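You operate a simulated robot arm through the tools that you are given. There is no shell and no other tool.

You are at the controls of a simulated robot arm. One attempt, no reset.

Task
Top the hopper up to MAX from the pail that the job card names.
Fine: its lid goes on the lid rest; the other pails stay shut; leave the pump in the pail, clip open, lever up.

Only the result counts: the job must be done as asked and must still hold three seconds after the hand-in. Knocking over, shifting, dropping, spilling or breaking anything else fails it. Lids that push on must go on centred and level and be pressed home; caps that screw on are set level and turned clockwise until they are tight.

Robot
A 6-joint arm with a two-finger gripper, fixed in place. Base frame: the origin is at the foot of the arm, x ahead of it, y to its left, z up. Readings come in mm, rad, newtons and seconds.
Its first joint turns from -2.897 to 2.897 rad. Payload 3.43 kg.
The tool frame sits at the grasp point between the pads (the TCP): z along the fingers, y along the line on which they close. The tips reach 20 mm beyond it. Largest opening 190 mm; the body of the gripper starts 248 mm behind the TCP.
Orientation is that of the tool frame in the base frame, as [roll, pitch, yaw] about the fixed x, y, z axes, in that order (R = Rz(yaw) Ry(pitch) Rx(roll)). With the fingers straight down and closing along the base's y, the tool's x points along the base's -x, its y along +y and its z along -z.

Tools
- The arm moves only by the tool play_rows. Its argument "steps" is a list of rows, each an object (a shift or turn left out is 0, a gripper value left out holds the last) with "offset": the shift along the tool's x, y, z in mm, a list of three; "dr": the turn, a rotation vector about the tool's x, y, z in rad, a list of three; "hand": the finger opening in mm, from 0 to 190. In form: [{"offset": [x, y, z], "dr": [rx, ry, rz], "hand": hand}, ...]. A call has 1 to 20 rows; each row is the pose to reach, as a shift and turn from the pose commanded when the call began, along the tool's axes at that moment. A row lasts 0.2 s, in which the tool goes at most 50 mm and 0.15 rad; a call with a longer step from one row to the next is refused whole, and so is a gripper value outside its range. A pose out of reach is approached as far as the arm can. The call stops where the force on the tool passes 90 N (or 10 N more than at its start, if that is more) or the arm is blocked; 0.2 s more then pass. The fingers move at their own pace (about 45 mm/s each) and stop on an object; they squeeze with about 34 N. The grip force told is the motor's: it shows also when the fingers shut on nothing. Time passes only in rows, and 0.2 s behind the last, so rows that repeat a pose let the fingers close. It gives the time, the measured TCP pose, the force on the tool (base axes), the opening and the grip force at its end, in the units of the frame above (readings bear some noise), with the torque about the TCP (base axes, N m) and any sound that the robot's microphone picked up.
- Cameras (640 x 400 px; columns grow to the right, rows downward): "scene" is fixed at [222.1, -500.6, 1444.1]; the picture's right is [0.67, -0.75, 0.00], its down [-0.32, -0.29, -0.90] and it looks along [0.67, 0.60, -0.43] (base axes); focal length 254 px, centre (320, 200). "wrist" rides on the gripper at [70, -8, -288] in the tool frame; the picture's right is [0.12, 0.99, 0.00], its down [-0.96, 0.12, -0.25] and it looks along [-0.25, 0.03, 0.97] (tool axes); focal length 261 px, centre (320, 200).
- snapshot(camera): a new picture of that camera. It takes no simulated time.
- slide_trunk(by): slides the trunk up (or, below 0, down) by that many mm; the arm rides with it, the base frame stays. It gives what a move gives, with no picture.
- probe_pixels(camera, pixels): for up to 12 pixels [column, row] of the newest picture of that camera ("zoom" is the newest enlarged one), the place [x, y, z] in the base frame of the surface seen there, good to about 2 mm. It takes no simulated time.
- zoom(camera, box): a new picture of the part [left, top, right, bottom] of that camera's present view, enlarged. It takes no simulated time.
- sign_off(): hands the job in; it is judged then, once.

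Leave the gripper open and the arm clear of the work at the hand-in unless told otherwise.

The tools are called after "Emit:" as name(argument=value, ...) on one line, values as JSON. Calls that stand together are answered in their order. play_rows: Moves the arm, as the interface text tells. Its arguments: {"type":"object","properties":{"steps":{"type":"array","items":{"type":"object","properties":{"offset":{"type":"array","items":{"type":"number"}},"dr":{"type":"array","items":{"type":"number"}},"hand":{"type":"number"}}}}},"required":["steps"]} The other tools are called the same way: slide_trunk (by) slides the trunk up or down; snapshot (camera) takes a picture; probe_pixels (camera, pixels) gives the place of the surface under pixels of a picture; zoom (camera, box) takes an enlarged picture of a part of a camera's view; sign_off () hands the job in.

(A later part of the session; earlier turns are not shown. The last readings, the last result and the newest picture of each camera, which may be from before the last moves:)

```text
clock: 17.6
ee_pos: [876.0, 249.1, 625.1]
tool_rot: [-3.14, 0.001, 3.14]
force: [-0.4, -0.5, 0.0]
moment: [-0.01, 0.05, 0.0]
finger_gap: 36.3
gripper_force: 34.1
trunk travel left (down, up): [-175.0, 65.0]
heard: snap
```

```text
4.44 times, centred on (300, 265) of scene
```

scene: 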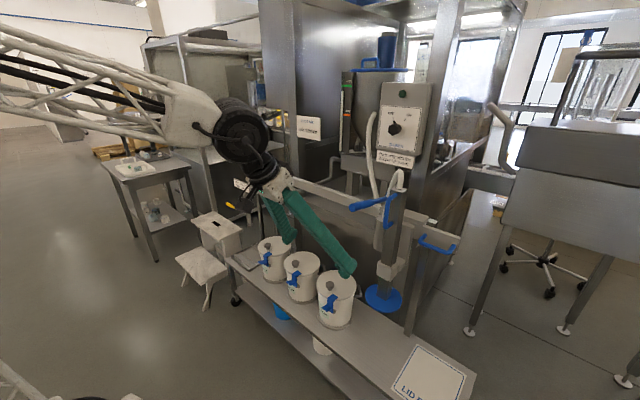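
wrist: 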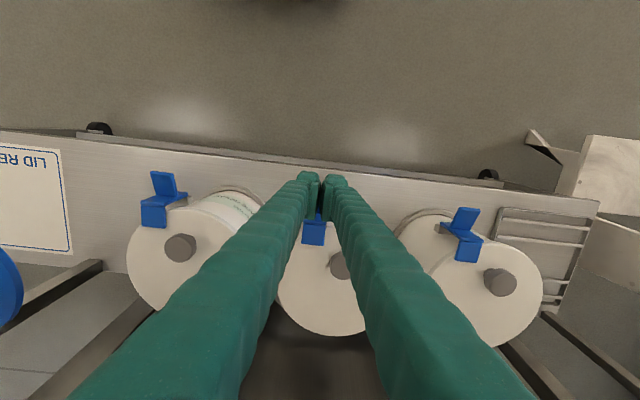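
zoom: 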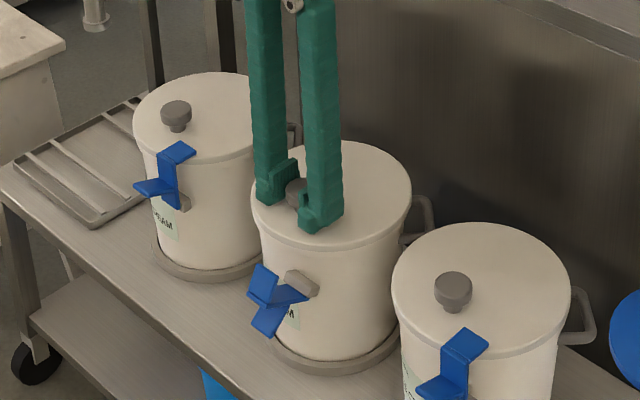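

Gripped at 36 mm. A "snap" was heard, yet the scene looks unchanged and the clip is still open. I'll lift slowly and check.

Emit:
play_rows(steps=[{"offset": [0, 0, -5], "hand": 20}, {"offset": [0, 0, -10], "hand": 20}, {"offset": [0, 0, -18], "hand": 20}, {"offset": [0, 0, -30], "hand": 20}])

Emit:
zoom(camera="scene", box=[250, 220, 350, 310])

```text
clock: 18.6
ee_pos: [875.5, 249.5, 653.4]
tool_rot: [-3.139, 0.001, 3.141]
force: [-0.4, -0.1, -0.1]
moment: [-0.02, 0.0, 0.01]
finger_gap: 19.9
gripper_force: 0.2
trunk travel left (down, up): [-175.0, 65.0]
```

```text
4.44 times, centred on (300, 265) of scene
```

zoom: 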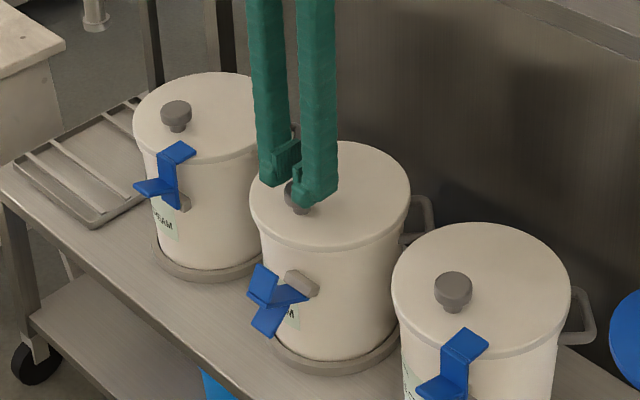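

The fingers slipped off the knob, so the lid resists or the grip was poor. I'll inspect the lid and knob closely.

Emit:
zoom(camera="scene", box=[275, 245, 335, 285])

Emit:
zoom(camera="wrist", box=[250, 130, 400, 260])

```text
10.00 times, centred on (305, 265) of scene
```

zoom: 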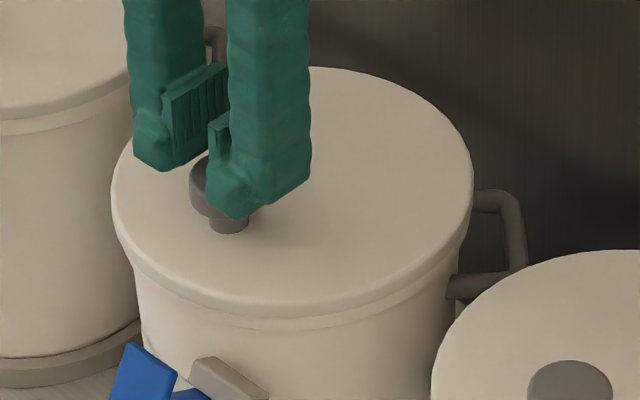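

```text
3.08 times, centred on (325, 195) of wrist
```

zoom: 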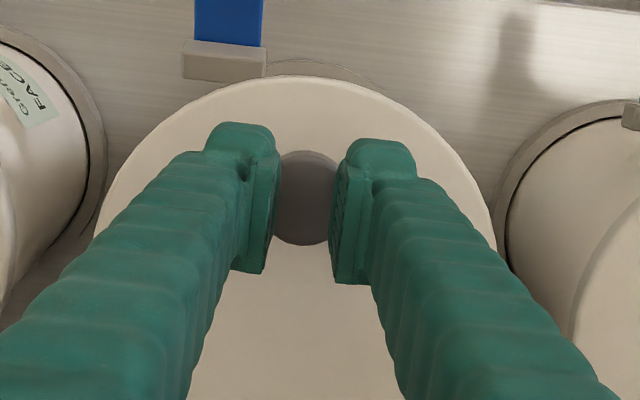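

The pads only partly overlapped the knob head. I'll reopen, go 4 mm lower, regrip and lift in tiny steps while watching the force.

Emit:
play_rows(steps=[{"offset": [-2, 0, 0], "hand": 70}, {"offset": [-2, 0, 0], "hand": 70}, {"offset": [-2, 0, 0], "hand": 70}, {"offset": [-2, 0, 20], "hand": 70}, {"offset": [-2, 0, 32], "hand": 70}, {"offset": [-2, 0, 32], "hand": 0}, {"offset": [-2, 0, 32], "hand": 0}, {"offset": [-2, 0, 32], "hand": 0}, {"offset": [-2, 0, 32], "hand": 0}, {"offset": [-2, 0, 32], "hand": 0}])

Emit:
play_rows(steps=[{"offset": [0, 0, -2], "hand": 0}, {"offset": [0, 0, -4], "hand": 0}])

Emit:
zoom(camera="scene", box=[275, 245, 335, 285])

```text
clock: 20.8
ee_pos: [878.7, 247.0, 621.1]
tool_rot: [-3.141, 0.0, 3.141]
force: [0.3, 0.0, -1.3]
moment: [-0.03, 0.03, -0.01]
finger_gap: 34.3
gripper_force: 33.5
trunk travel left (down, up): [-175.0, 65.0]
```

```text
clock: 21.4
ee_pos: [879.4, 249.5, 624.2]
tool_rot: [-3.139, 0.001, -3.141]
force: [0.2, 0.9, -0.9]
moment: [-0.02, 0.05, 0.01]
finger_gap: 33.8
gripper_force: 33.7
trunk travel left (down, up): [-175.0, 65.0]
```

```text
10.00 times, centred on (305, 265) of scene
```

zoom: 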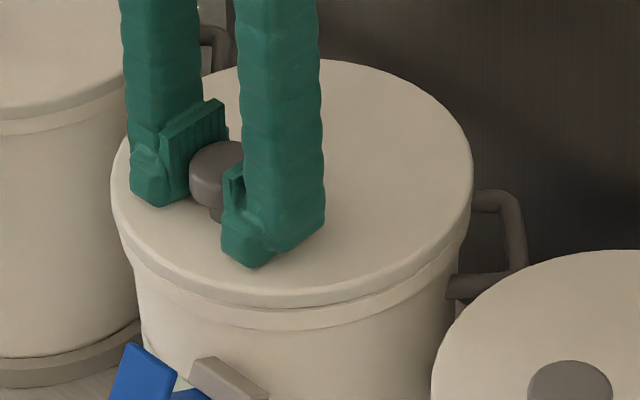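

Almost no resisting force. I'll keep lifting in small increments and check.

Emit:
play_rows(steps=[{"offset": [0, 0, -3], "hand": 0}, {"offset": [0, 0, -6], "hand": 0}, {"offset": [0, 0, -9], "hand": 0}])

Emit:
zoom(camera="scene", box=[275, 245, 335, 285])

```text
clock: 22.2
ee_pos: [878.9, 250.4, 633.4]
tool_rot: [-3.14, -0.001, -3.14]
force: [-0.2, -0.1, 0.0]
moment: [0.01, 0.05, -0.03]
finger_gap: 34.0
gripper_force: 34.5
trunk travel left (down, up): [-175.0, 65.0]
```

```text
10.00 times, centred on (305, 265) of scene
```

zoom: 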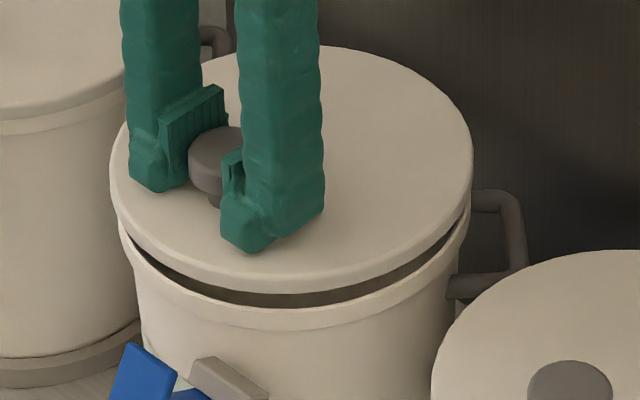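

The lid is rising level. I'll lift it to z≈720 and draw it back toward the robot to x≈620 to keep clear of pump and lever.

Emit:
play_rows(steps=[{"offset": [0, 0, -20], "hand": 0}, {"offset": [0, 0, -42], "hand": 0}, {"offset": [0, 0, -65], "hand": 0}, {"offset": [0, 0, -87], "hand": 0}, {"offset": [20, 0, -90], "hand": 0}, {"offset": [50, 0, -90], "hand": 0}, {"offset": [85, 0, -90], "hand": 0}, {"offset": [120, 0, -90], "hand": 0}, {"offset": [155, 0, -90], "hand": 0}, {"offset": [190, 0, -90], "hand": 0}, {"offset": [225, 0, -90], "hand": 0}, {"offset": [250, 0, -90], "hand": 0}, {"offset": [258, 0, -90], "hand": 0}])

Emit:
snapshot(camera="scene")

Emit:
snapshot(camera="wrist")

```text
clock: 25.0
ee_pos: [620.0, 248.7, 725.5]
tool_rot: [-3.14, 0.0, 3.14]
force: [0.4, -1.0, -0.9]
moment: [0.0, 0.09, 0.03]
finger_gap: 33.8
gripper_force: 33.8
trunk travel left (down, up): [-175.0, 65.0]
```

```text
taken
```

scene: 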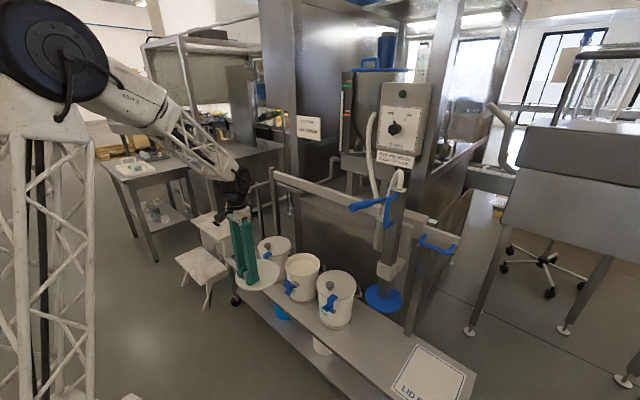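

```text
taken
```

wrist: 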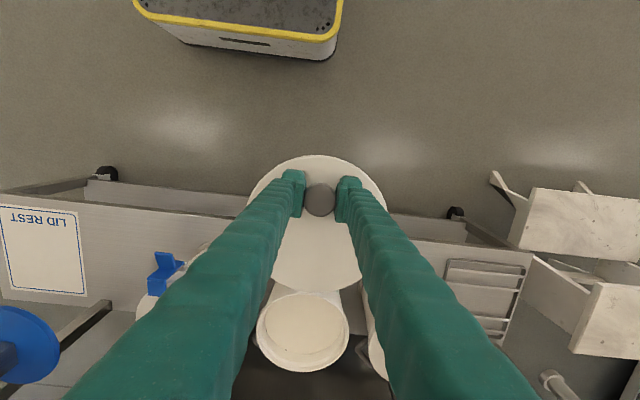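

The lid is held securely; cream is visible in the open pail. I'll re-measure the lid rest and lid from this view.

Emit:
probe_pixels(camera="wrist", pixels=[[2, 206], [77, 213], [86, 294], [10, 287], [45, 250], [320, 158], [262, 180], [384, 190], [280, 285], [355, 285], [302, 322], [10, 380]])

Emit:
zoom(camera="scene", box=[220, 180, 320, 300])

```text
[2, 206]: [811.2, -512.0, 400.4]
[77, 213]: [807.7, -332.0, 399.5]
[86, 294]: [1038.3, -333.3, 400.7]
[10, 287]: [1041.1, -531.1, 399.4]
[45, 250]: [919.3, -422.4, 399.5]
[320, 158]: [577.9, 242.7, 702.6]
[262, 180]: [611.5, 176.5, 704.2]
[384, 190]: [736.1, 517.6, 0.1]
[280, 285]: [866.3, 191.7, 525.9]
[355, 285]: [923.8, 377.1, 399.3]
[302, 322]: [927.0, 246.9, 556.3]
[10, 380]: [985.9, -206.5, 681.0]
```

```text
3.33 times, centred on (270, 240) of scene
```

zoom: 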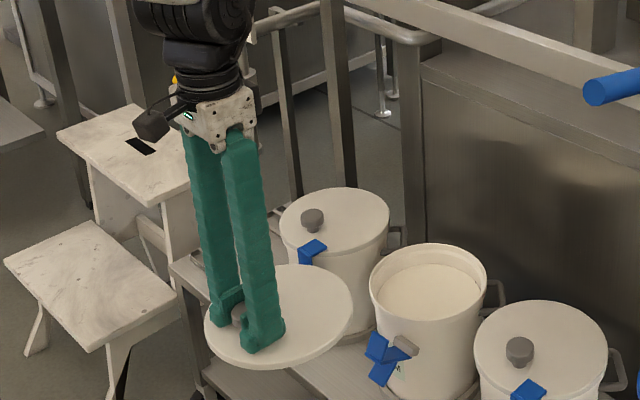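

Sheet confirmed: x 808–1040, y −332 to −531. I'll carry the lid sideways to y≈−431 at x≈620.

Emit:
play_rows(steps=[{"offset": [0, -15, 0], "hand": 0}, {"offset": [0, -45, 0], "hand": 0}, {"offset": [0, -85, 0], "hand": 0}, {"offset": [0, -125, 0], "hand": 0}, {"offset": [0, -165, 0], "hand": 0}, {"offset": [0, -205, 0], "hand": 0}, {"offset": [0, -245, 0], "hand": 0}, {"offset": [0, -285, 0], "hand": 0}, {"offset": [0, -325, 0], "hand": 0}, {"offset": [0, -365, 0], "hand": 0}, {"offset": [0, -405, 0], "hand": 0}, {"offset": [0, -445, 0], "hand": 0}, {"offset": [0, -485, 0], "hand": 0}, {"offset": [0, -525, 0], "hand": 0}, {"offset": [0, -565, 0], "hand": 0}, {"offset": [0, -605, 0], "hand": 0}, {"offset": [0, -645, 0], "hand": 0}, {"offset": [0, -670, 0], "hand": 0}, {"offset": [0, -680, 0], "hand": 0}])

Emit:
snapshot(camera="scene")

Emit:
snapshot(camera="wrist")

```text
clock: 29.0
ee_pos: [620.4, -430.2, 725.9]
tool_rot: [-3.139, -0.001, 3.14]
force: [-0.3, 0.3, -0.2]
moment: [-0.04, 0.05, -0.03]
finger_gap: 33.9
gripper_force: 33.6
trunk travel left (down, up): [-175.0, 65.0]
```

```text
taken
```

scene: 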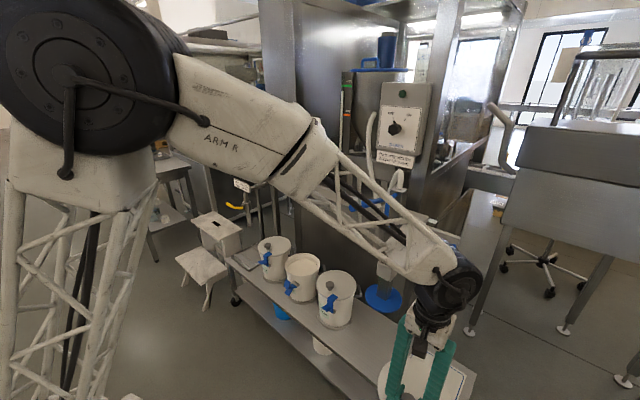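

```text
taken
```

wrist: 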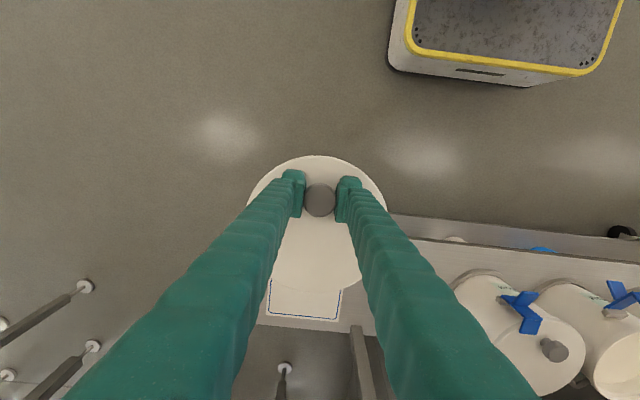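

Clear so far. I'll lower to z≈520 and then extend over the rest with the knob toward x≈868 (lid centre ≈913).

Emit:
play_rows(steps=[{"offset": [0, 0, 30], "hand": 0}, {"offset": [0, -1, 70], "hand": 0}, {"offset": [0, -1, 110], "hand": 0}, {"offset": [0, -1, 150], "hand": 0}, {"offset": [0, -1, 185], "hand": 0}, {"offset": [0, -1, 205], "hand": 0}, {"offset": [-30, -1, 205], "hand": 0}, {"offset": [-65, -1, 205], "hand": 0}, {"offset": [-100, -1, 205], "hand": 0}, {"offset": [-135, -1, 205], "hand": 0}, {"offset": [-170, -1, 205], "hand": 0}, {"offset": [-205, -1, 205], "hand": 0}, {"offset": [-230, -1, 205], "hand": 0}, {"offset": [-244, -1, 205], "hand": 0}, {"offset": [-248, -1, 205], "hand": 0}])

Emit:
snapshot(camera="scene")

Emit:
snapshot(camera="wrist")

```text
clock: 32.2
ee_pos: [867.7, -431.6, 520.7]
tool_rot: [-3.14, -0.001, -3.141]
force: [0.1, 1.1, -0.7]
moment: [-0.03, 0.01, 0.01]
finger_gap: 33.8
gripper_force: 34.4
trunk travel left (down, up): [-175.0, 65.0]
```

```text
taken
```

scene: 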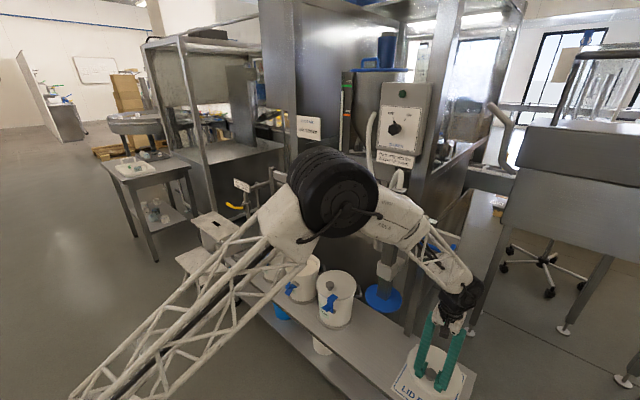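

```text
taken
```

wrist: 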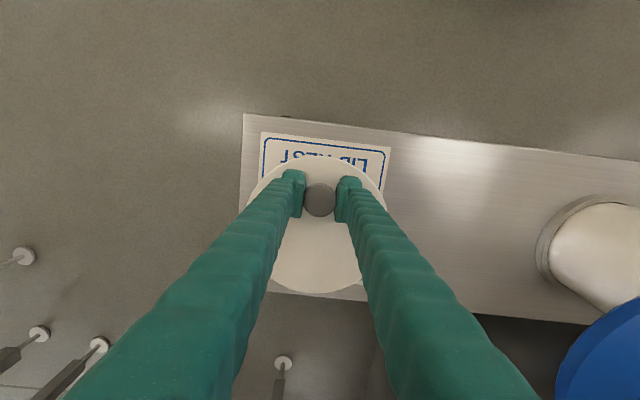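

The lid is over the rest. I'll lower it to about 10 mm above the sheet, then inch down.

Emit:
play_rows(steps=[{"offset": [0, 0, 20], "hand": 0}, {"offset": [0, 0, 40], "hand": 0}, {"offset": [0, 0, 58], "hand": 0}, {"offset": [0, 0, 70], "hand": 0}, {"offset": [0, 0, 74], "hand": 0}])

Emit:
play_rows(steps=[{"offset": [0, 0, 3], "hand": 0}, {"offset": [0, 0, 6], "hand": 0}])

Emit:
zoom(camera="scene", box=[380, 320, 480, 400])

```text
clock: 33.4
ee_pos: [867.0, -433.5, 447.5]
tool_rot: [-3.14, 0.0, 3.14]
force: [-0.2, -0.7, -0.5]
moment: [0.03, 0.03, 0.03]
finger_gap: 34.0
gripper_force: 33.9
trunk travel left (down, up): [-175.0, 65.0]
```

```text
clock: 34.0
ee_pos: [869.1, -432.5, 439.9]
tool_rot: [-3.141, 0.0, -3.141]
force: [0.5, 0.6, -0.6]
moment: [-0.02, 0.06, -0.01]
finger_gap: 34.0
gripper_force: 33.3
trunk travel left (down, up): [-175.0, 65.0]
```

```text
5.00 times, centred on (430, 360) of scene
```

zoom: 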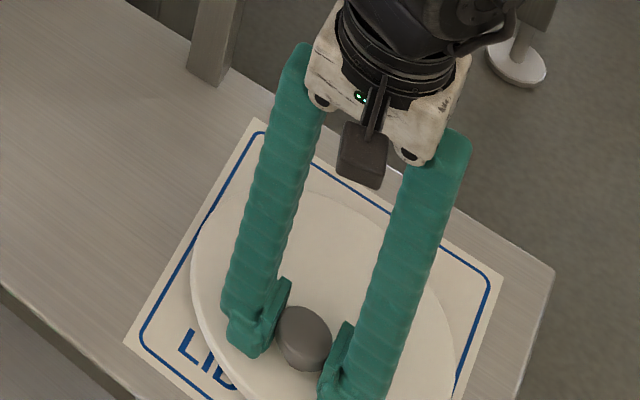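

Emit:
play_rows(steps=[{"offset": [0, 0, 1.5], "hand": 0}, {"offset": [0, 0, 3], "hand": 0}])

Emit:
play_rows(steps=[{"offset": [0, 0, 1.5], "hand": 0}, {"offset": [0, 0, 3], "hand": 0}])

Emit:
play_rows(steps=[{"offset": [0, 0, 1], "hand": 0}, {"offset": [0, 0, 2], "hand": 0}])

Emit:
zoom(camera="scene", box=[380, 320, 480, 400])

```text
clock: 34.6
ee_pos: [868.3, -432.8, 438.7]
tool_rot: [-3.14, 0.0, 3.141]
force: [-1.0, -0.1, -0.6]
moment: [0.04, 0.05, 0.01]
finger_gap: 34.1
gripper_force: 34.0
trunk travel left (down, up): [-175.0, 65.0]
```

```text
clock: 35.2
ee_pos: [867.4, -432.4, 434.1]
tool_rot: [-3.139, 0.0, -3.141]
force: [-0.3, -0.2, -0.3]
moment: [-0.03, 0.03, -0.01]
finger_gap: 33.7
gripper_force: 33.9
trunk travel left (down, up): [-175.0, 65.0]
```

```text
clock: 35.8
ee_pos: [868.6, -433.1, 433.6]
tool_rot: [-3.141, 0.002, -3.14]
force: [0.7, 0.7, -1.1]
moment: [0.02, 0.05, 0.03]
finger_gap: 34.1
gripper_force: 34.5
trunk travel left (down, up): [-175.0, 65.0]
```

```text
5.00 times, centred on (430, 360) of scene
```

zoom: 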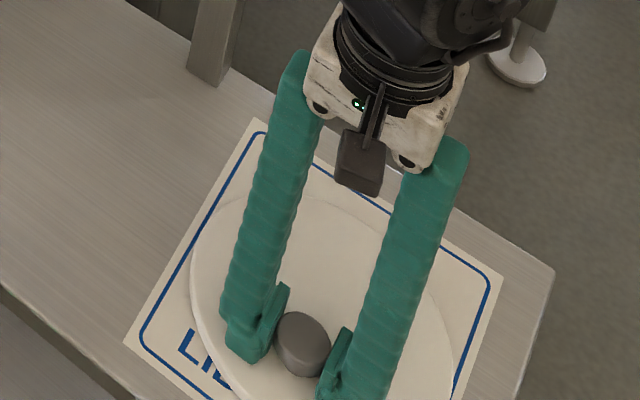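

No contact force yet. I'll probe the lid-top height to see the remaining gap.

Emit:
probe_pixels(camera="zoom", pixels=[[330, 260], [210, 240], [440, 330], [195, 290], [180, 290], [340, 215], [335, 182]])

Emit:
play_rows(steps=[{"offset": [0, 0, 1], "hand": 0}, {"offset": [0, 0, 2], "hand": 0}])

```text
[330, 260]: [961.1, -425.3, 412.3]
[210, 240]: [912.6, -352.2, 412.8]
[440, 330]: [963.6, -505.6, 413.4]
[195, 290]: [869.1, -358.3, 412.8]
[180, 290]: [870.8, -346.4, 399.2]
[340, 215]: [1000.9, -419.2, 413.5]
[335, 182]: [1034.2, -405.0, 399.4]
```

```text
clock: 36.4
ee_pos: [869.1, -431.8, 431.0]
tool_rot: [-3.14, 0.0, 3.14]
force: [-1.1, -0.4, -1.0]
moment: [0.01, 0.0, 0.02]
finger_gap: 33.9
gripper_force: 34.5
trunk travel left (down, up): [-175.0, 65.0]
```

Emit:
play_rows(steps=[{"offset": [0, 0, 1], "hand": 0}, {"offset": [0, 0, 2], "hand": 0}])

Emit:
zoom(camera="scene", box=[380, 320, 480, 400])

Emit:
probe_pixels(camera="zoom", pixels=[[330, 260], [210, 240], [440, 330], [195, 290]])

```text
clock: 37.0
ee_pos: [867.5, -432.1, 429.6]
tool_rot: [-3.14, -0.001, 3.141]
force: [-0.4, 1.4, 7.8]
moment: [0.4, -0.95, 0.18]
finger_gap: 34.1
gripper_force: 33.7
trunk travel left (down, up): [-175.0, 65.0]
```

```text
5.00 times, centred on (430, 360) of scene
```

zoom: 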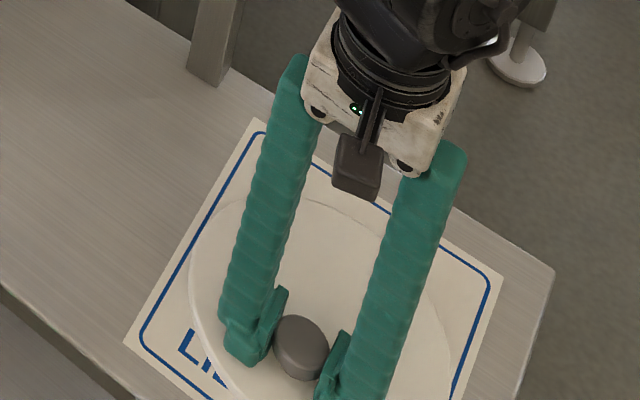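

```text
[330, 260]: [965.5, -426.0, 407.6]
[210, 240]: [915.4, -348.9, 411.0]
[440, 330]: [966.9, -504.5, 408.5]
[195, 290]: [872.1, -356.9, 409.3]
```

Contact at 7.8 N — the lid is resting flat. I'll open the fingers and rise straight up.

Emit:
play_rows(steps=[{"offset": [0, 0, -1], "hand": 60}, {"offset": [0, 0, -1], "hand": 80}, {"offset": [0, 0, -1], "hand": 80}, {"offset": [0, 0, -1], "hand": 80}, {"offset": [0, 0, -15], "hand": 80}, {"offset": [0, 0, -40], "hand": 80}, {"offset": [0, 0, -75], "hand": 80}, {"offset": [0, 0, -110], "hand": 80}])

Emit:
snapshot(camera="wrist")

Emit:
snapshot(camera="scene")

```text
clock: 38.8
ee_pos: [868.7, -432.3, 538.1]
tool_rot: [-3.141, -0.001, -3.141]
force: [0.4, 0.1, -0.5]
moment: [0.03, 0.05, 0.02]
finger_gap: 79.9
gripper_force: 0.0
trunk travel left (down, up): [-175.0, 65.0]
```

```text
taken
```

wrist: 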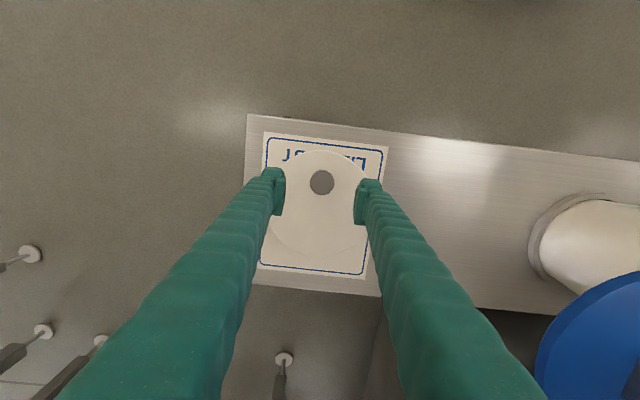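

```text
taken
```

scene: 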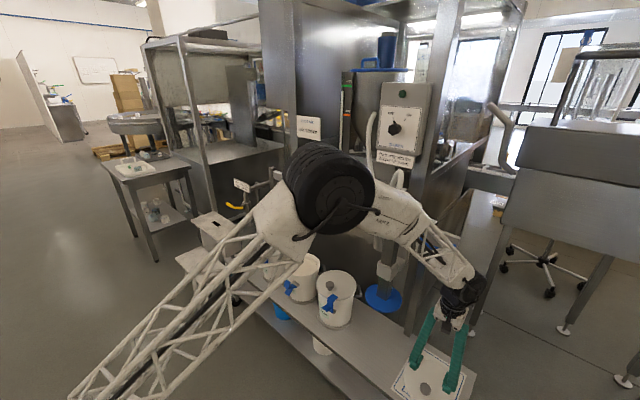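

The lid sits well on the rest, inside the sheet. I'll retract toward the robot and rise to inspect the pump carriage and its handle.

Emit:
play_rows(steps=[{"offset": [45, 0, 0]}, {"offset": [90, 0, 0]}, {"offset": [135, 0, 0]}, {"offset": [180, 0, -10]}, {"offset": [220, 0, -40]}, {"offset": [228, 0, -85], "dr": [0, -0.05, 0]}, {"offset": [228, 0, -130], "dr": [0, -0.1, 0]}, {"offset": [228, 0, -175], "dr": [0, -0.15, 0]}, {"offset": [228, 15, -220], "dr": [0, -0.2, 0]}, {"offset": [228, 30, -265], "dr": [0, -0.25, 0]}, {"offset": [228, 50, -310], "dr": [0, -0.3, 0]}, {"offset": [228, 70, -350], "dr": [0, -0.35, 0]}, {"offset": [228, 85, -390], "dr": [0, -0.4, 0]}, {"offset": [228, 100, -430], "dr": [0, -0.45, 0]}, {"offset": [228, 110, -462], "dr": [0, -0.5, 0]}])

Emit:
snapshot(camera="wrist")

Emit:
snapshot(camera="scene")

```text
clock: 42.0
ee_pos: [640.6, -319.3, 1001.5]
tool_rot: [-3.142, 0.501, -3.141]
force: [0.4, -0.3, -0.9]
moment: [0.07, 0.08, 0.04]
finger_gap: 80.2
gripper_force: 0.0
trunk travel left (down, up): [-175.0, 65.0]
```

```text
taken
```

wrist: 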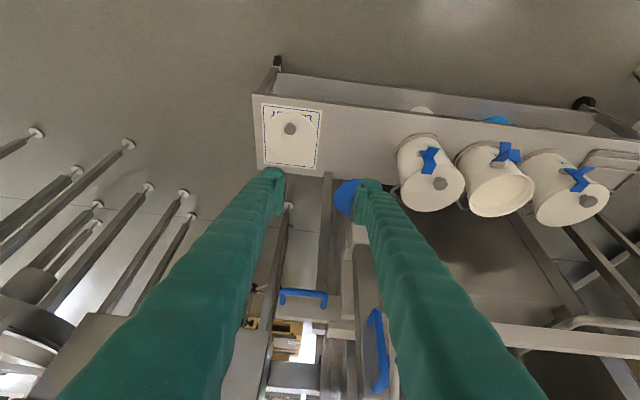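

```text
taken
```

scene: 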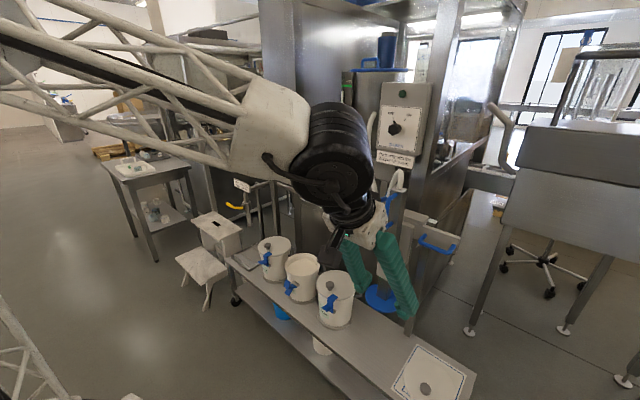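

Now zooming in on the carriage handle and wand from this view and measuring them.

Emit:
zoom(camera="wrist", box=[250, 270, 400, 400])

Emit:
probe_pixels(camera="wrist", pixels=[[284, 294], [304, 293], [324, 296], [284, 302], [324, 306], [372, 320], [381, 352], [378, 388], [345, 192], [345, 310], [395, 390], [335, 340]])

Emit:
zoom(camera="scene", box=[400, 220, 470, 270])

Emit:
probe_pixels(camera="scene", pixels=[[422, 236], [421, 241], [428, 247], [438, 250], [448, 253], [455, 247], [432, 240], [404, 210], [400, 232], [391, 268], [410, 255], [398, 170]])

```text
3.08 times, centred on (325, 335) of wrist
```

zoom: 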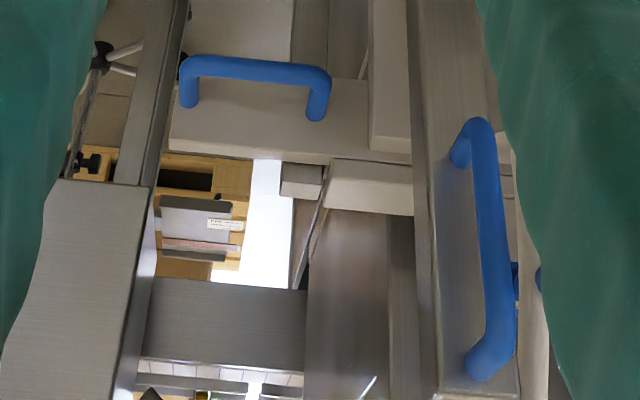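

```text
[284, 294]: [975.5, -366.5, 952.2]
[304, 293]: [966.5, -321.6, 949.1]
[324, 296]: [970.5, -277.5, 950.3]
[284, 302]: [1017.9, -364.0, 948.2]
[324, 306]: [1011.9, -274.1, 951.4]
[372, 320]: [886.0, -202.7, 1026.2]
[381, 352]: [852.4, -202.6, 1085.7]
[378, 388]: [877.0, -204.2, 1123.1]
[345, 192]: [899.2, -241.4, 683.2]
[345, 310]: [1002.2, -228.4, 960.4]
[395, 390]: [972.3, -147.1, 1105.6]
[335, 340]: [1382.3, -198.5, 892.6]
```

```text
8.00 times, centred on (435, 245) of scene
```

zoom: 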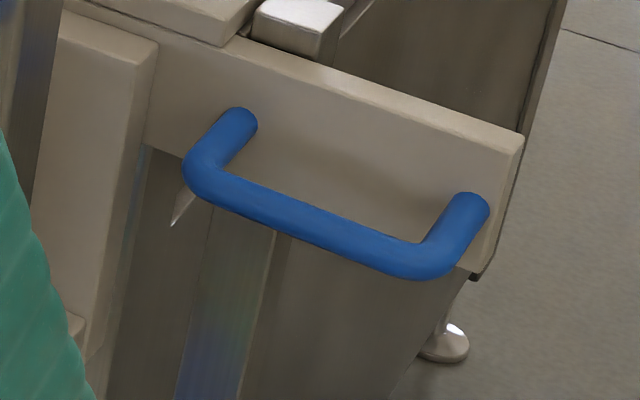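

```text
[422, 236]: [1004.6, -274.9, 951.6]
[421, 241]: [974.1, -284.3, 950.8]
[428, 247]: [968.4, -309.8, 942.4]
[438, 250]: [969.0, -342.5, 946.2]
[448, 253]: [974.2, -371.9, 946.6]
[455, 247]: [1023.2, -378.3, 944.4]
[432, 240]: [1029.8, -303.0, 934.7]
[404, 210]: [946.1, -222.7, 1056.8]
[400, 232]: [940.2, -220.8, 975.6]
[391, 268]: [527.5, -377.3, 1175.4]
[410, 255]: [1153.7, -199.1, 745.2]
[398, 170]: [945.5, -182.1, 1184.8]
```

The handle bar is at x≈976, z≈946, y −277 to −370, with ~45 mm space behind it. I'll roll the gripper 90° so one finger can go behind the bar; first the roll in place.

Emit:
play_rows(steps=[{"dr": [0, 0, -0.14], "hand": 60}, {"dr": [0, 0, -0.28], "hand": 60}, {"dr": [0, 0, -0.42], "hand": 60}, {"dr": [0, 0, -0.56], "hand": 60}, {"dr": [0, 0, -0.7], "hand": 60}, {"dr": [0, 0, -0.84], "hand": 60}, {"dr": [0, 0, -0.98], "hand": 60}, {"dr": [0, 0, -1.12], "hand": 60}, {"dr": [0, 0, -1.26], "hand": 60}, {"dr": [0, 0, -1.4], "hand": 60}, {"dr": [0, 0, -1.5], "hand": 60}, {"dr": [0, 0, -1.571], "hand": 60}])

Emit:
snapshot(camera="scene")

Emit:
snapshot(camera="wrist")

```text
clock: 44.6
ee_pos: [640.2, -321.7, 1000.7]
tool_rot: [-2.64, -0.002, -1.57]
force: [0.2, 0.3, 0.8]
moment: [0.0, -0.01, 0.01]
finger_gap: 59.9
gripper_force: 0.0
trunk travel left (down, up): [-175.0, 65.0]
```

```text
taken
```

scene: 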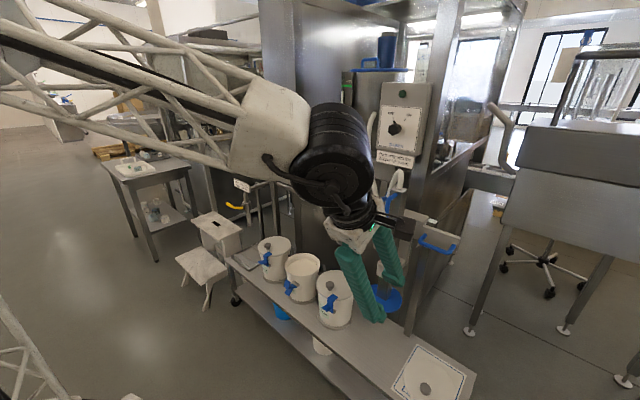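

```text
taken
```

wrist: 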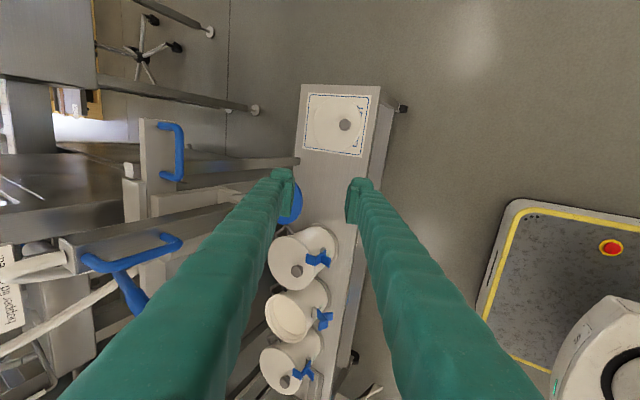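

Emit:
probe_pixels(camera="scene", pixels=[[330, 110], [368, 140], [335, 150], [345, 190], [310, 200], [372, 180], [350, 225], [375, 215], [388, 240], [355, 280], [380, 318], [300, 130]])

```text
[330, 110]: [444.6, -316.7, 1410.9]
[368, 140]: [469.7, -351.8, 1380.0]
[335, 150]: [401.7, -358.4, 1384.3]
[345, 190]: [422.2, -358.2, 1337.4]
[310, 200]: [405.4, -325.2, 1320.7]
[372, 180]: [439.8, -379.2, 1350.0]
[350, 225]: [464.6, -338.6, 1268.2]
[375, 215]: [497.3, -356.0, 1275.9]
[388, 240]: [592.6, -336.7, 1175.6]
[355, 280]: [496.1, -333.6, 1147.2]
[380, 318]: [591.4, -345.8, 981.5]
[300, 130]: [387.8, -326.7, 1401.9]
```

The wrist cylinder will stay well above the handle. Moving to the pre-approach point 100 mm back along the tool axis from the bar, opening 44 mm.

Emit:
play_rows(steps=[{"offset": [-1, -38, 15.9], "hand": 44}, {"offset": [-2, -76, 31.7], "hand": 44}, {"offset": [-3, -114, 47.6], "hand": 44}, {"offset": [-4, -152, 63.5], "hand": 44}, {"offset": [-5, -190, 79.4], "hand": 44}, {"offset": [-6, -228, 95.2], "hand": 44}, {"offset": [-7, -266.2, 111.1], "hand": 44}])

Emit:
snapshot(camera="wrist")

Emit:
snapshot(camera="scene")

```text
clock: 46.2
ee_pos: [926.9, -315.8, 1029.0]
tool_rot: [-2.641, -0.002, -1.573]
force: [-1.5, -1.2, 0.6]
moment: [-0.04, -0.02, 0.02]
finger_gap: 43.9
gripper_force: 0.1
trunk travel left (down, up): [-175.0, 65.0]
```

```text
taken
```

wrist: 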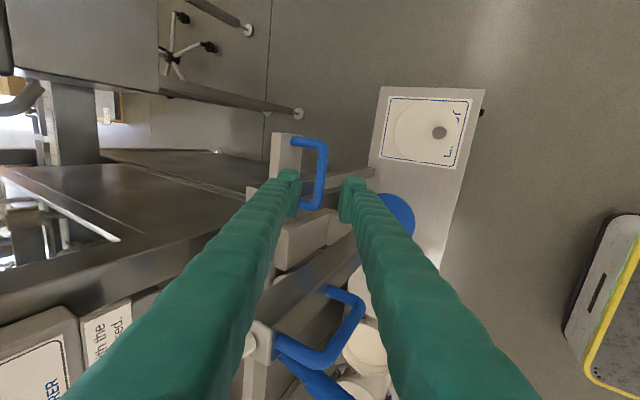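

```text
taken
```

scene: 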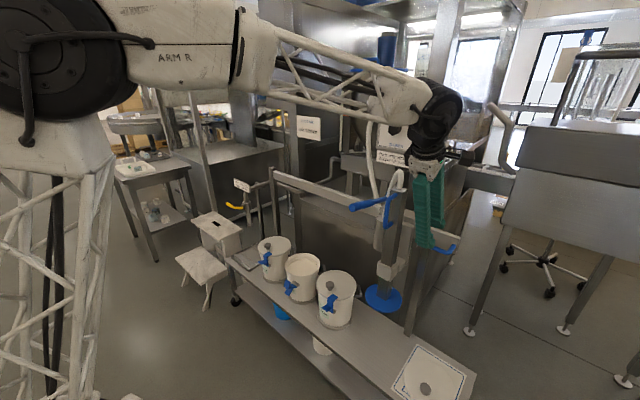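

The bar appears between the fingertips. I'll advance 60 mm and check the alignment.

Emit:
play_rows(steps=[{"offset": [0, 0, 20], "hand": 44}, {"offset": [0, 0, 40], "hand": 44}, {"offset": [0, 0, 60], "hand": 44}])

Emit:
zoom(camera="wrist", box=[260, 120, 390, 240])

Emit:
zoom(camera="scene", box=[390, 200, 480, 270])

```text
clock: 47.0
ee_pos: [955.7, -315.0, 977.5]
tool_rot: [-2.641, -0.001, -1.571]
force: [-0.4, 0.5, 0.4]
moment: [-0.02, 0.0, 0.01]
finger_gap: 44.3
gripper_force: 0.1
trunk travel left (down, up): [-175.0, 65.0]
```

```text
3.33 times, centred on (325, 180) of wrist
```

zoom: 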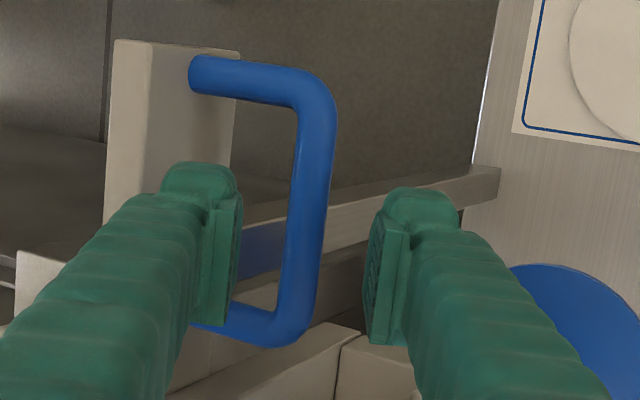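

```text
5.71 times, centred on (435, 235) of scene
```

zoom: 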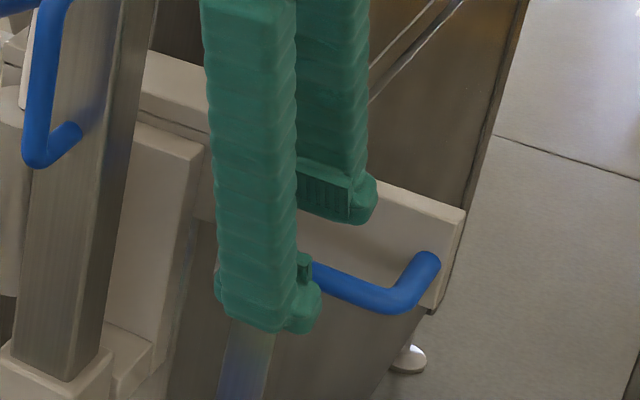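

Well aligned. I'll advance the last 40 mm and close on the bar.

Emit:
play_rows(steps=[{"offset": [0, 0, 15], "hand": 44}, {"offset": [0, 0, 30], "hand": 44}, {"offset": [0, 0, 40], "hand": 44}, {"offset": [0, 0, 40], "hand": 0}, {"offset": [0, 0, 40], "hand": 0}, {"offset": [0, 0, 40], "hand": 0}, {"offset": [0, 0, 40], "hand": 0}])

Emit:
zoom(camera="scene", box=[390, 200, 480, 270])

Emit:
zoom(camera="wrist", box=[260, 120, 390, 240])

```text
clock: 48.6
ee_pos: [975.7, -315.9, 942.3]
tool_rot: [-2.641, -0.001, -1.572]
force: [1.7, 0.7, -2.0]
moment: [0.57, -0.02, -1.2]
finger_gap: 10.6
gripper_force: 44.4
trunk travel left (down, up): [-175.0, 65.0]
```

```text
5.71 times, centred on (435, 235) of scene
```

zoom: 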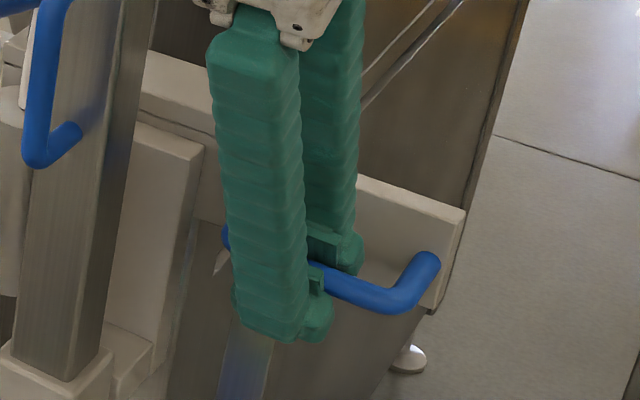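

```text
3.33 times, centred on (325, 180) of wrist
```

zoom: 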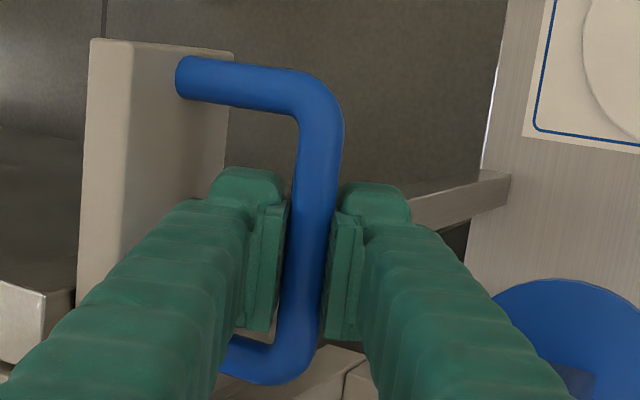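

Gripped on the bar. Test slide: 40 mm in +y (tool −x).

Emit:
play_rows(steps=[{"offset": [-8, 0, 0], "hand": 0}, {"offset": [-18, 0, 0], "hand": 0}, {"offset": [-30, 0, 0], "hand": 0}, {"offset": [-40, 0, 0], "hand": 0}])

Emit:
snapshot(camera="scene")

```text
clock: 49.6
ee_pos: [975.4, -273.5, 943.0]
tool_rot: [-2.644, -0.001, -1.57]
force: [-1.9, 1.7, -0.2]
moment: [1.74, -0.08, -0.45]
finger_gap: 10.7
gripper_force: 44.3
trunk travel left (down, up): [-175.0, 65.0]
```

```text
taken
```

scene: 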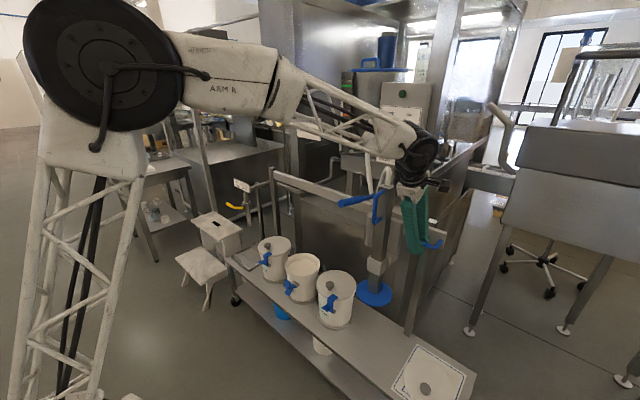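

The carriage slides. I'll continue 340 mm more in +y, then measure the wand against the pail.

Emit:
play_rows(steps=[{"offset": [-10, 0, 0], "hand": 0}, {"offset": [-30, 0, 0], "hand": 0}, {"offset": [-55, 0, 0], "hand": 0}, {"offset": [-85, 0, 0], "hand": 0}, {"offset": [-115, 0, 0], "hand": 0}, {"offset": [-145, 0, 0], "hand": 0}, {"offset": [-175, 0, 0], "hand": 0}, {"offset": [-205, 0, 0], "hand": 0}, {"offset": [-235, 0, 0], "hand": 0}, {"offset": [-265, 0, 0], "hand": 0}, {"offset": [-295, 0, 0], "hand": 0}, {"offset": [-320, 0, 0], "hand": 0}, {"offset": [-335, 0, 0], "hand": 0}, {"offset": [-340, 0, 0], "hand": 0}])

Emit:
snapshot(camera="scene")

Emit:
snapshot(camera="wrist")

```text
clock: 52.6
ee_pos: [975.5, 67.4, 942.7]
tool_rot: [-2.641, -0.002, -1.57]
force: [-3.9, 1.2, -4.5]
moment: [0.47, -0.02, -1.35]
finger_gap: 10.6
gripper_force: 43.6
trunk travel left (down, up): [-175.0, 65.0]
```

```text
taken
```

scene: 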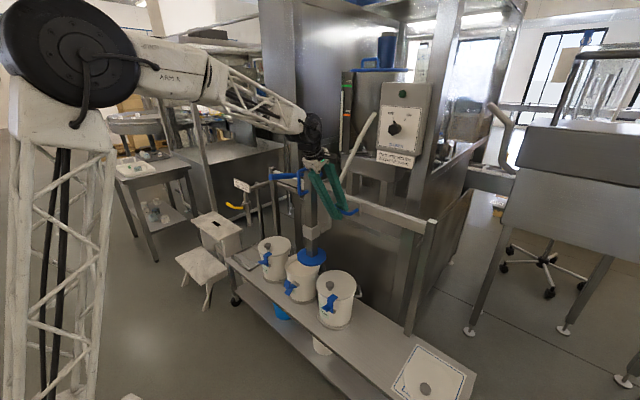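

```text
taken
```

wrist: 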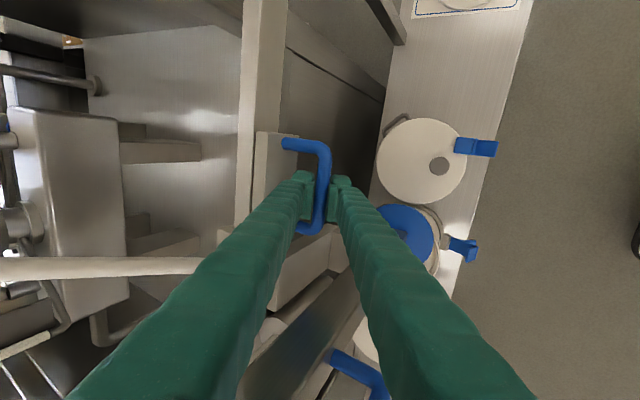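

Now measuring the disc and pail rim.

Emit:
zoom(camera="scene", box=[270, 220, 350, 300])

```text
5.00 times, centred on (310, 260) of scene
```

zoom: 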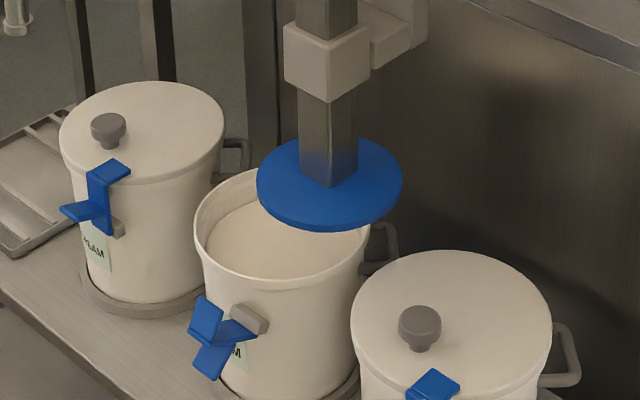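

Emit:
probe_pixels(camera="zoom", pixels=[[260, 183], [400, 180], [320, 228], [300, 142], [375, 140], [330, 183], [302, 172], [357, 165], [197, 225], [280, 285], [370, 235], [240, 262]])

Emit:
probe_pixels(camera="zoom", pixels=[[285, 215], [220, 260], [250, 180], [300, 110], [325, 120], [355, 100], [270, 200], [380, 205], [285, 165], [330, 100], [345, 145], [315, 150]])

```text
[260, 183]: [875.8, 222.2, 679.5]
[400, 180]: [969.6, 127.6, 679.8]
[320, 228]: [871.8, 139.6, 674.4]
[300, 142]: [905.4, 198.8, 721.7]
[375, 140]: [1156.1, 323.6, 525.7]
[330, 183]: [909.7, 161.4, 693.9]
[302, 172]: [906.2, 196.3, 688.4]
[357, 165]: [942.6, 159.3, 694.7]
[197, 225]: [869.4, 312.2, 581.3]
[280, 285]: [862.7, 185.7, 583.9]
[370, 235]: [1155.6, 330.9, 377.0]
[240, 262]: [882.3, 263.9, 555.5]
```

```text
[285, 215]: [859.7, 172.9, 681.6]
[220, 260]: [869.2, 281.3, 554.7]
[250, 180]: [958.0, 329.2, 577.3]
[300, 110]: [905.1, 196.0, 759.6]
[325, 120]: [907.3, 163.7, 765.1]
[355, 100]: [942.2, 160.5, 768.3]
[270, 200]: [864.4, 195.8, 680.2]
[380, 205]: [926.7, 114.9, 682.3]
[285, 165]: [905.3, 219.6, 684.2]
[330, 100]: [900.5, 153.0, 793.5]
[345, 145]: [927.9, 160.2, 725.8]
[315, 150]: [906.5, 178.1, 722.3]
```

Disc centre ≈(923,177), radius ≈67; pail centre (922,248). I'll slide 70.5 mm more.

Emit:
play_rows(steps=[{"offset": [-12, 0, 0], "hand": 0}, {"offset": [-30, 0, 0], "hand": 0}, {"offset": [-50, 0, 0], "hand": 0}, {"offset": [-64, 0, 0], "hand": 0}, {"offset": [-70.5, 0, 0], "hand": 0}, {"offset": [-70.5, 0, 0], "hand": 0}])

Emit:
snapshot(camera="scene")

Emit:
zoom(camera="scene", box=[260, 210, 340, 290])

```text
clock: 54.0
ee_pos: [974.7, 135.4, 942.8]
tool_rot: [-2.641, -0.002, -1.573]
force: [-15.7, -1.7, 0.4]
moment: [-0.12, 0.02, -1.56]
finger_gap: 10.5
gripper_force: 43.9
trunk travel left (down, up): [-175.0, 65.0]
```

```text
taken
```

scene: 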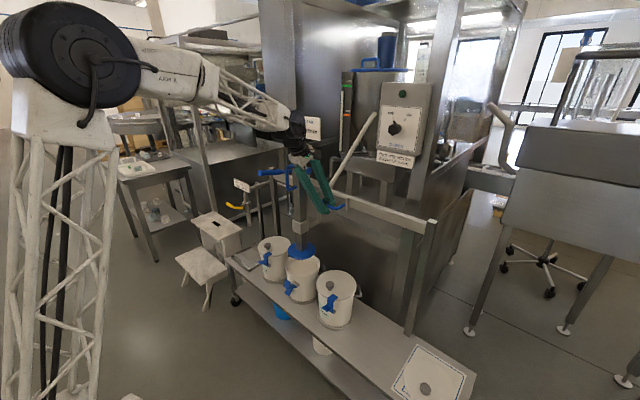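

```text
5.00 times, centred on (300, 250) of scene
```

zoom: 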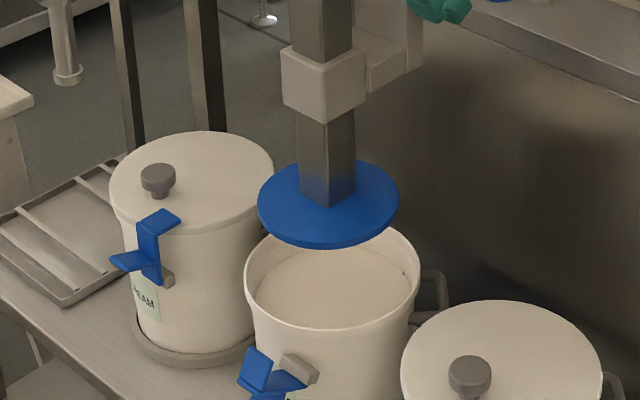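

Emit:
probe_pixels(camera="zoom", pixels=[[260, 203], [396, 196], [330, 205], [303, 190], [354, 190], [335, 130], [310, 243], [248, 270], [417, 265], [330, 328], [270, 240], [390, 232]])

```text
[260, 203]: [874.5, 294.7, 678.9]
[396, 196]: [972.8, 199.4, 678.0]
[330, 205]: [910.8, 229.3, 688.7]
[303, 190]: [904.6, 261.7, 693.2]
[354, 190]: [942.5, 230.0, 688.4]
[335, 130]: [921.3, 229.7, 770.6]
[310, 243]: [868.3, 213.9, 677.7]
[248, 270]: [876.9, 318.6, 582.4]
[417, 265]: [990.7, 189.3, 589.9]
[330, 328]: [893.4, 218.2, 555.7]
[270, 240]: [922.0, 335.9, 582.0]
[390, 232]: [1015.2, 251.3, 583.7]
```

The disc is centred over the open pail (≈3 mm). I'll release the carriage handle and back away along the tool axis.

Emit:
play_rows(steps=[{"offset": [0, 0, 0], "hand": 44}, {"offset": [0, 0, 0], "hand": 44}, {"offset": [0, 0, 0], "hand": 44}, {"offset": [0, 0, -25], "hand": 44}, {"offset": [0, 0, -60], "hand": 44}, {"offset": [0, 0, -100], "hand": 44}, {"offset": [0, 25, -135], "hand": 44}, {"offset": [0, 60, -170], "hand": 44}, {"offset": [0, 95, -200], "hand": 44}, {"offset": [0, 130, -235], "hand": 44}, {"offset": [0, 166, -270], "hand": 44}])

Emit:
snapshot(camera="scene")

Emit:
snapshot(camera="wrist")

```text
refused: row 11 steps farther than a row can; nothing moved
```

```text
taken
```

scene: 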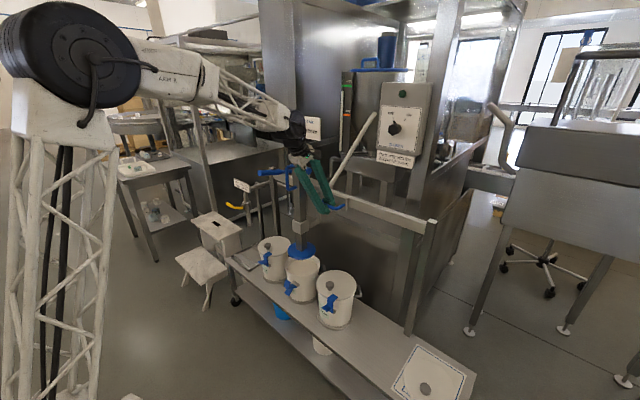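

```text
taken
```

wrist: 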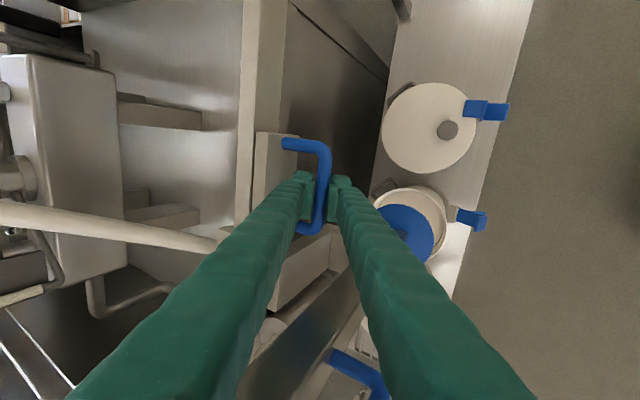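

The call was refused because one step was slightly too long. Repeating with smaller final steps.

Emit:
play_rows(steps=[{"offset": [0, 0, 0], "hand": 44}, {"offset": [0, 0, 0], "hand": 44}, {"offset": [0, 0, 0], "hand": 44}, {"offset": [0, 0, -25], "hand": 44}, {"offset": [0, 0, -60], "hand": 44}, {"offset": [0, 0, -100], "hand": 44}, {"offset": [0, 20, -130], "hand": 44}, {"offset": [0, 50, -160], "hand": 44}, {"offset": [0, 80, -190], "hand": 44}, {"offset": [0, 110, -220], "hand": 44}, {"offset": [0, 140, -245], "hand": 44}, {"offset": [0, 166, -270], "hand": 44}])

Emit:
snapshot(camera="scene")

Emit:
snapshot(camera="wrist")

```text
clock: 56.6
ee_pos: [701.1, 136.8, 1098.8]
tool_rot: [-2.643, -0.003, -1.573]
force: [1.1, 0.5, -0.6]
moment: [-0.08, 0.12, 0.02]
finger_gap: 44.1
gripper_force: 0.1
trunk travel left (down, up): [-175.0, 65.0]
```

```text
taken
```

scene: 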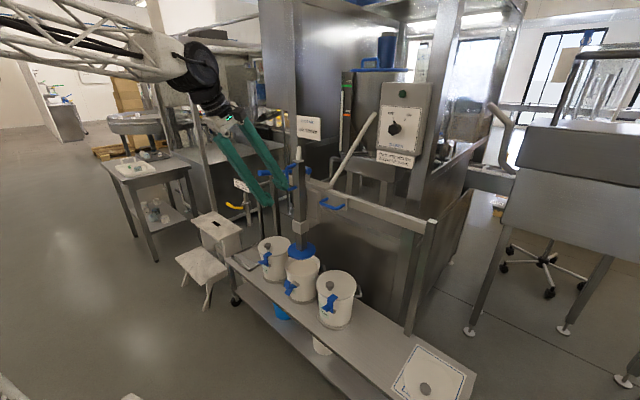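

```text
taken
```

wrist: 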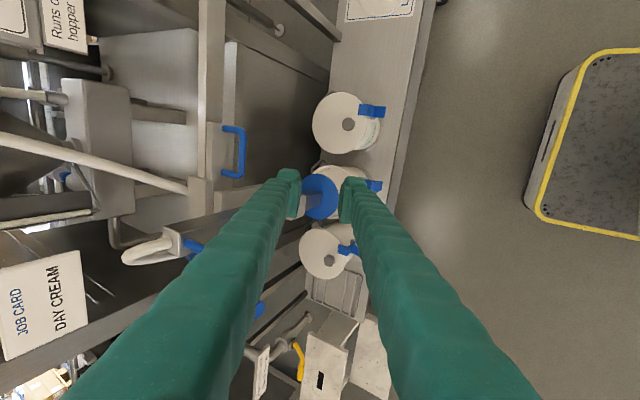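

Clear. Now zooming the scene view on wand top, D-handle and lever to measure them.

Emit:
zoom(camera="scene", box=[250, 140, 350, 220])

```text
5.00 times, centred on (300, 180) of scene
```

zoom: 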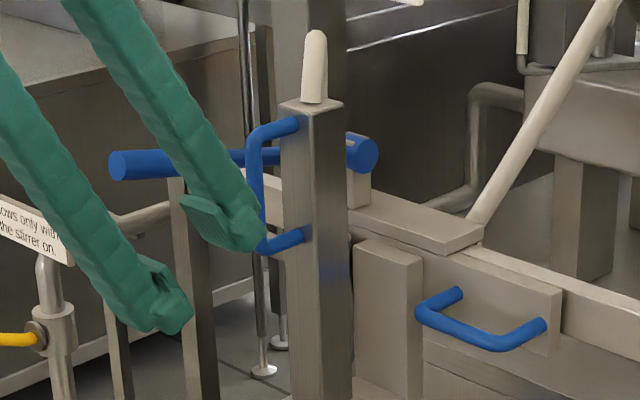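

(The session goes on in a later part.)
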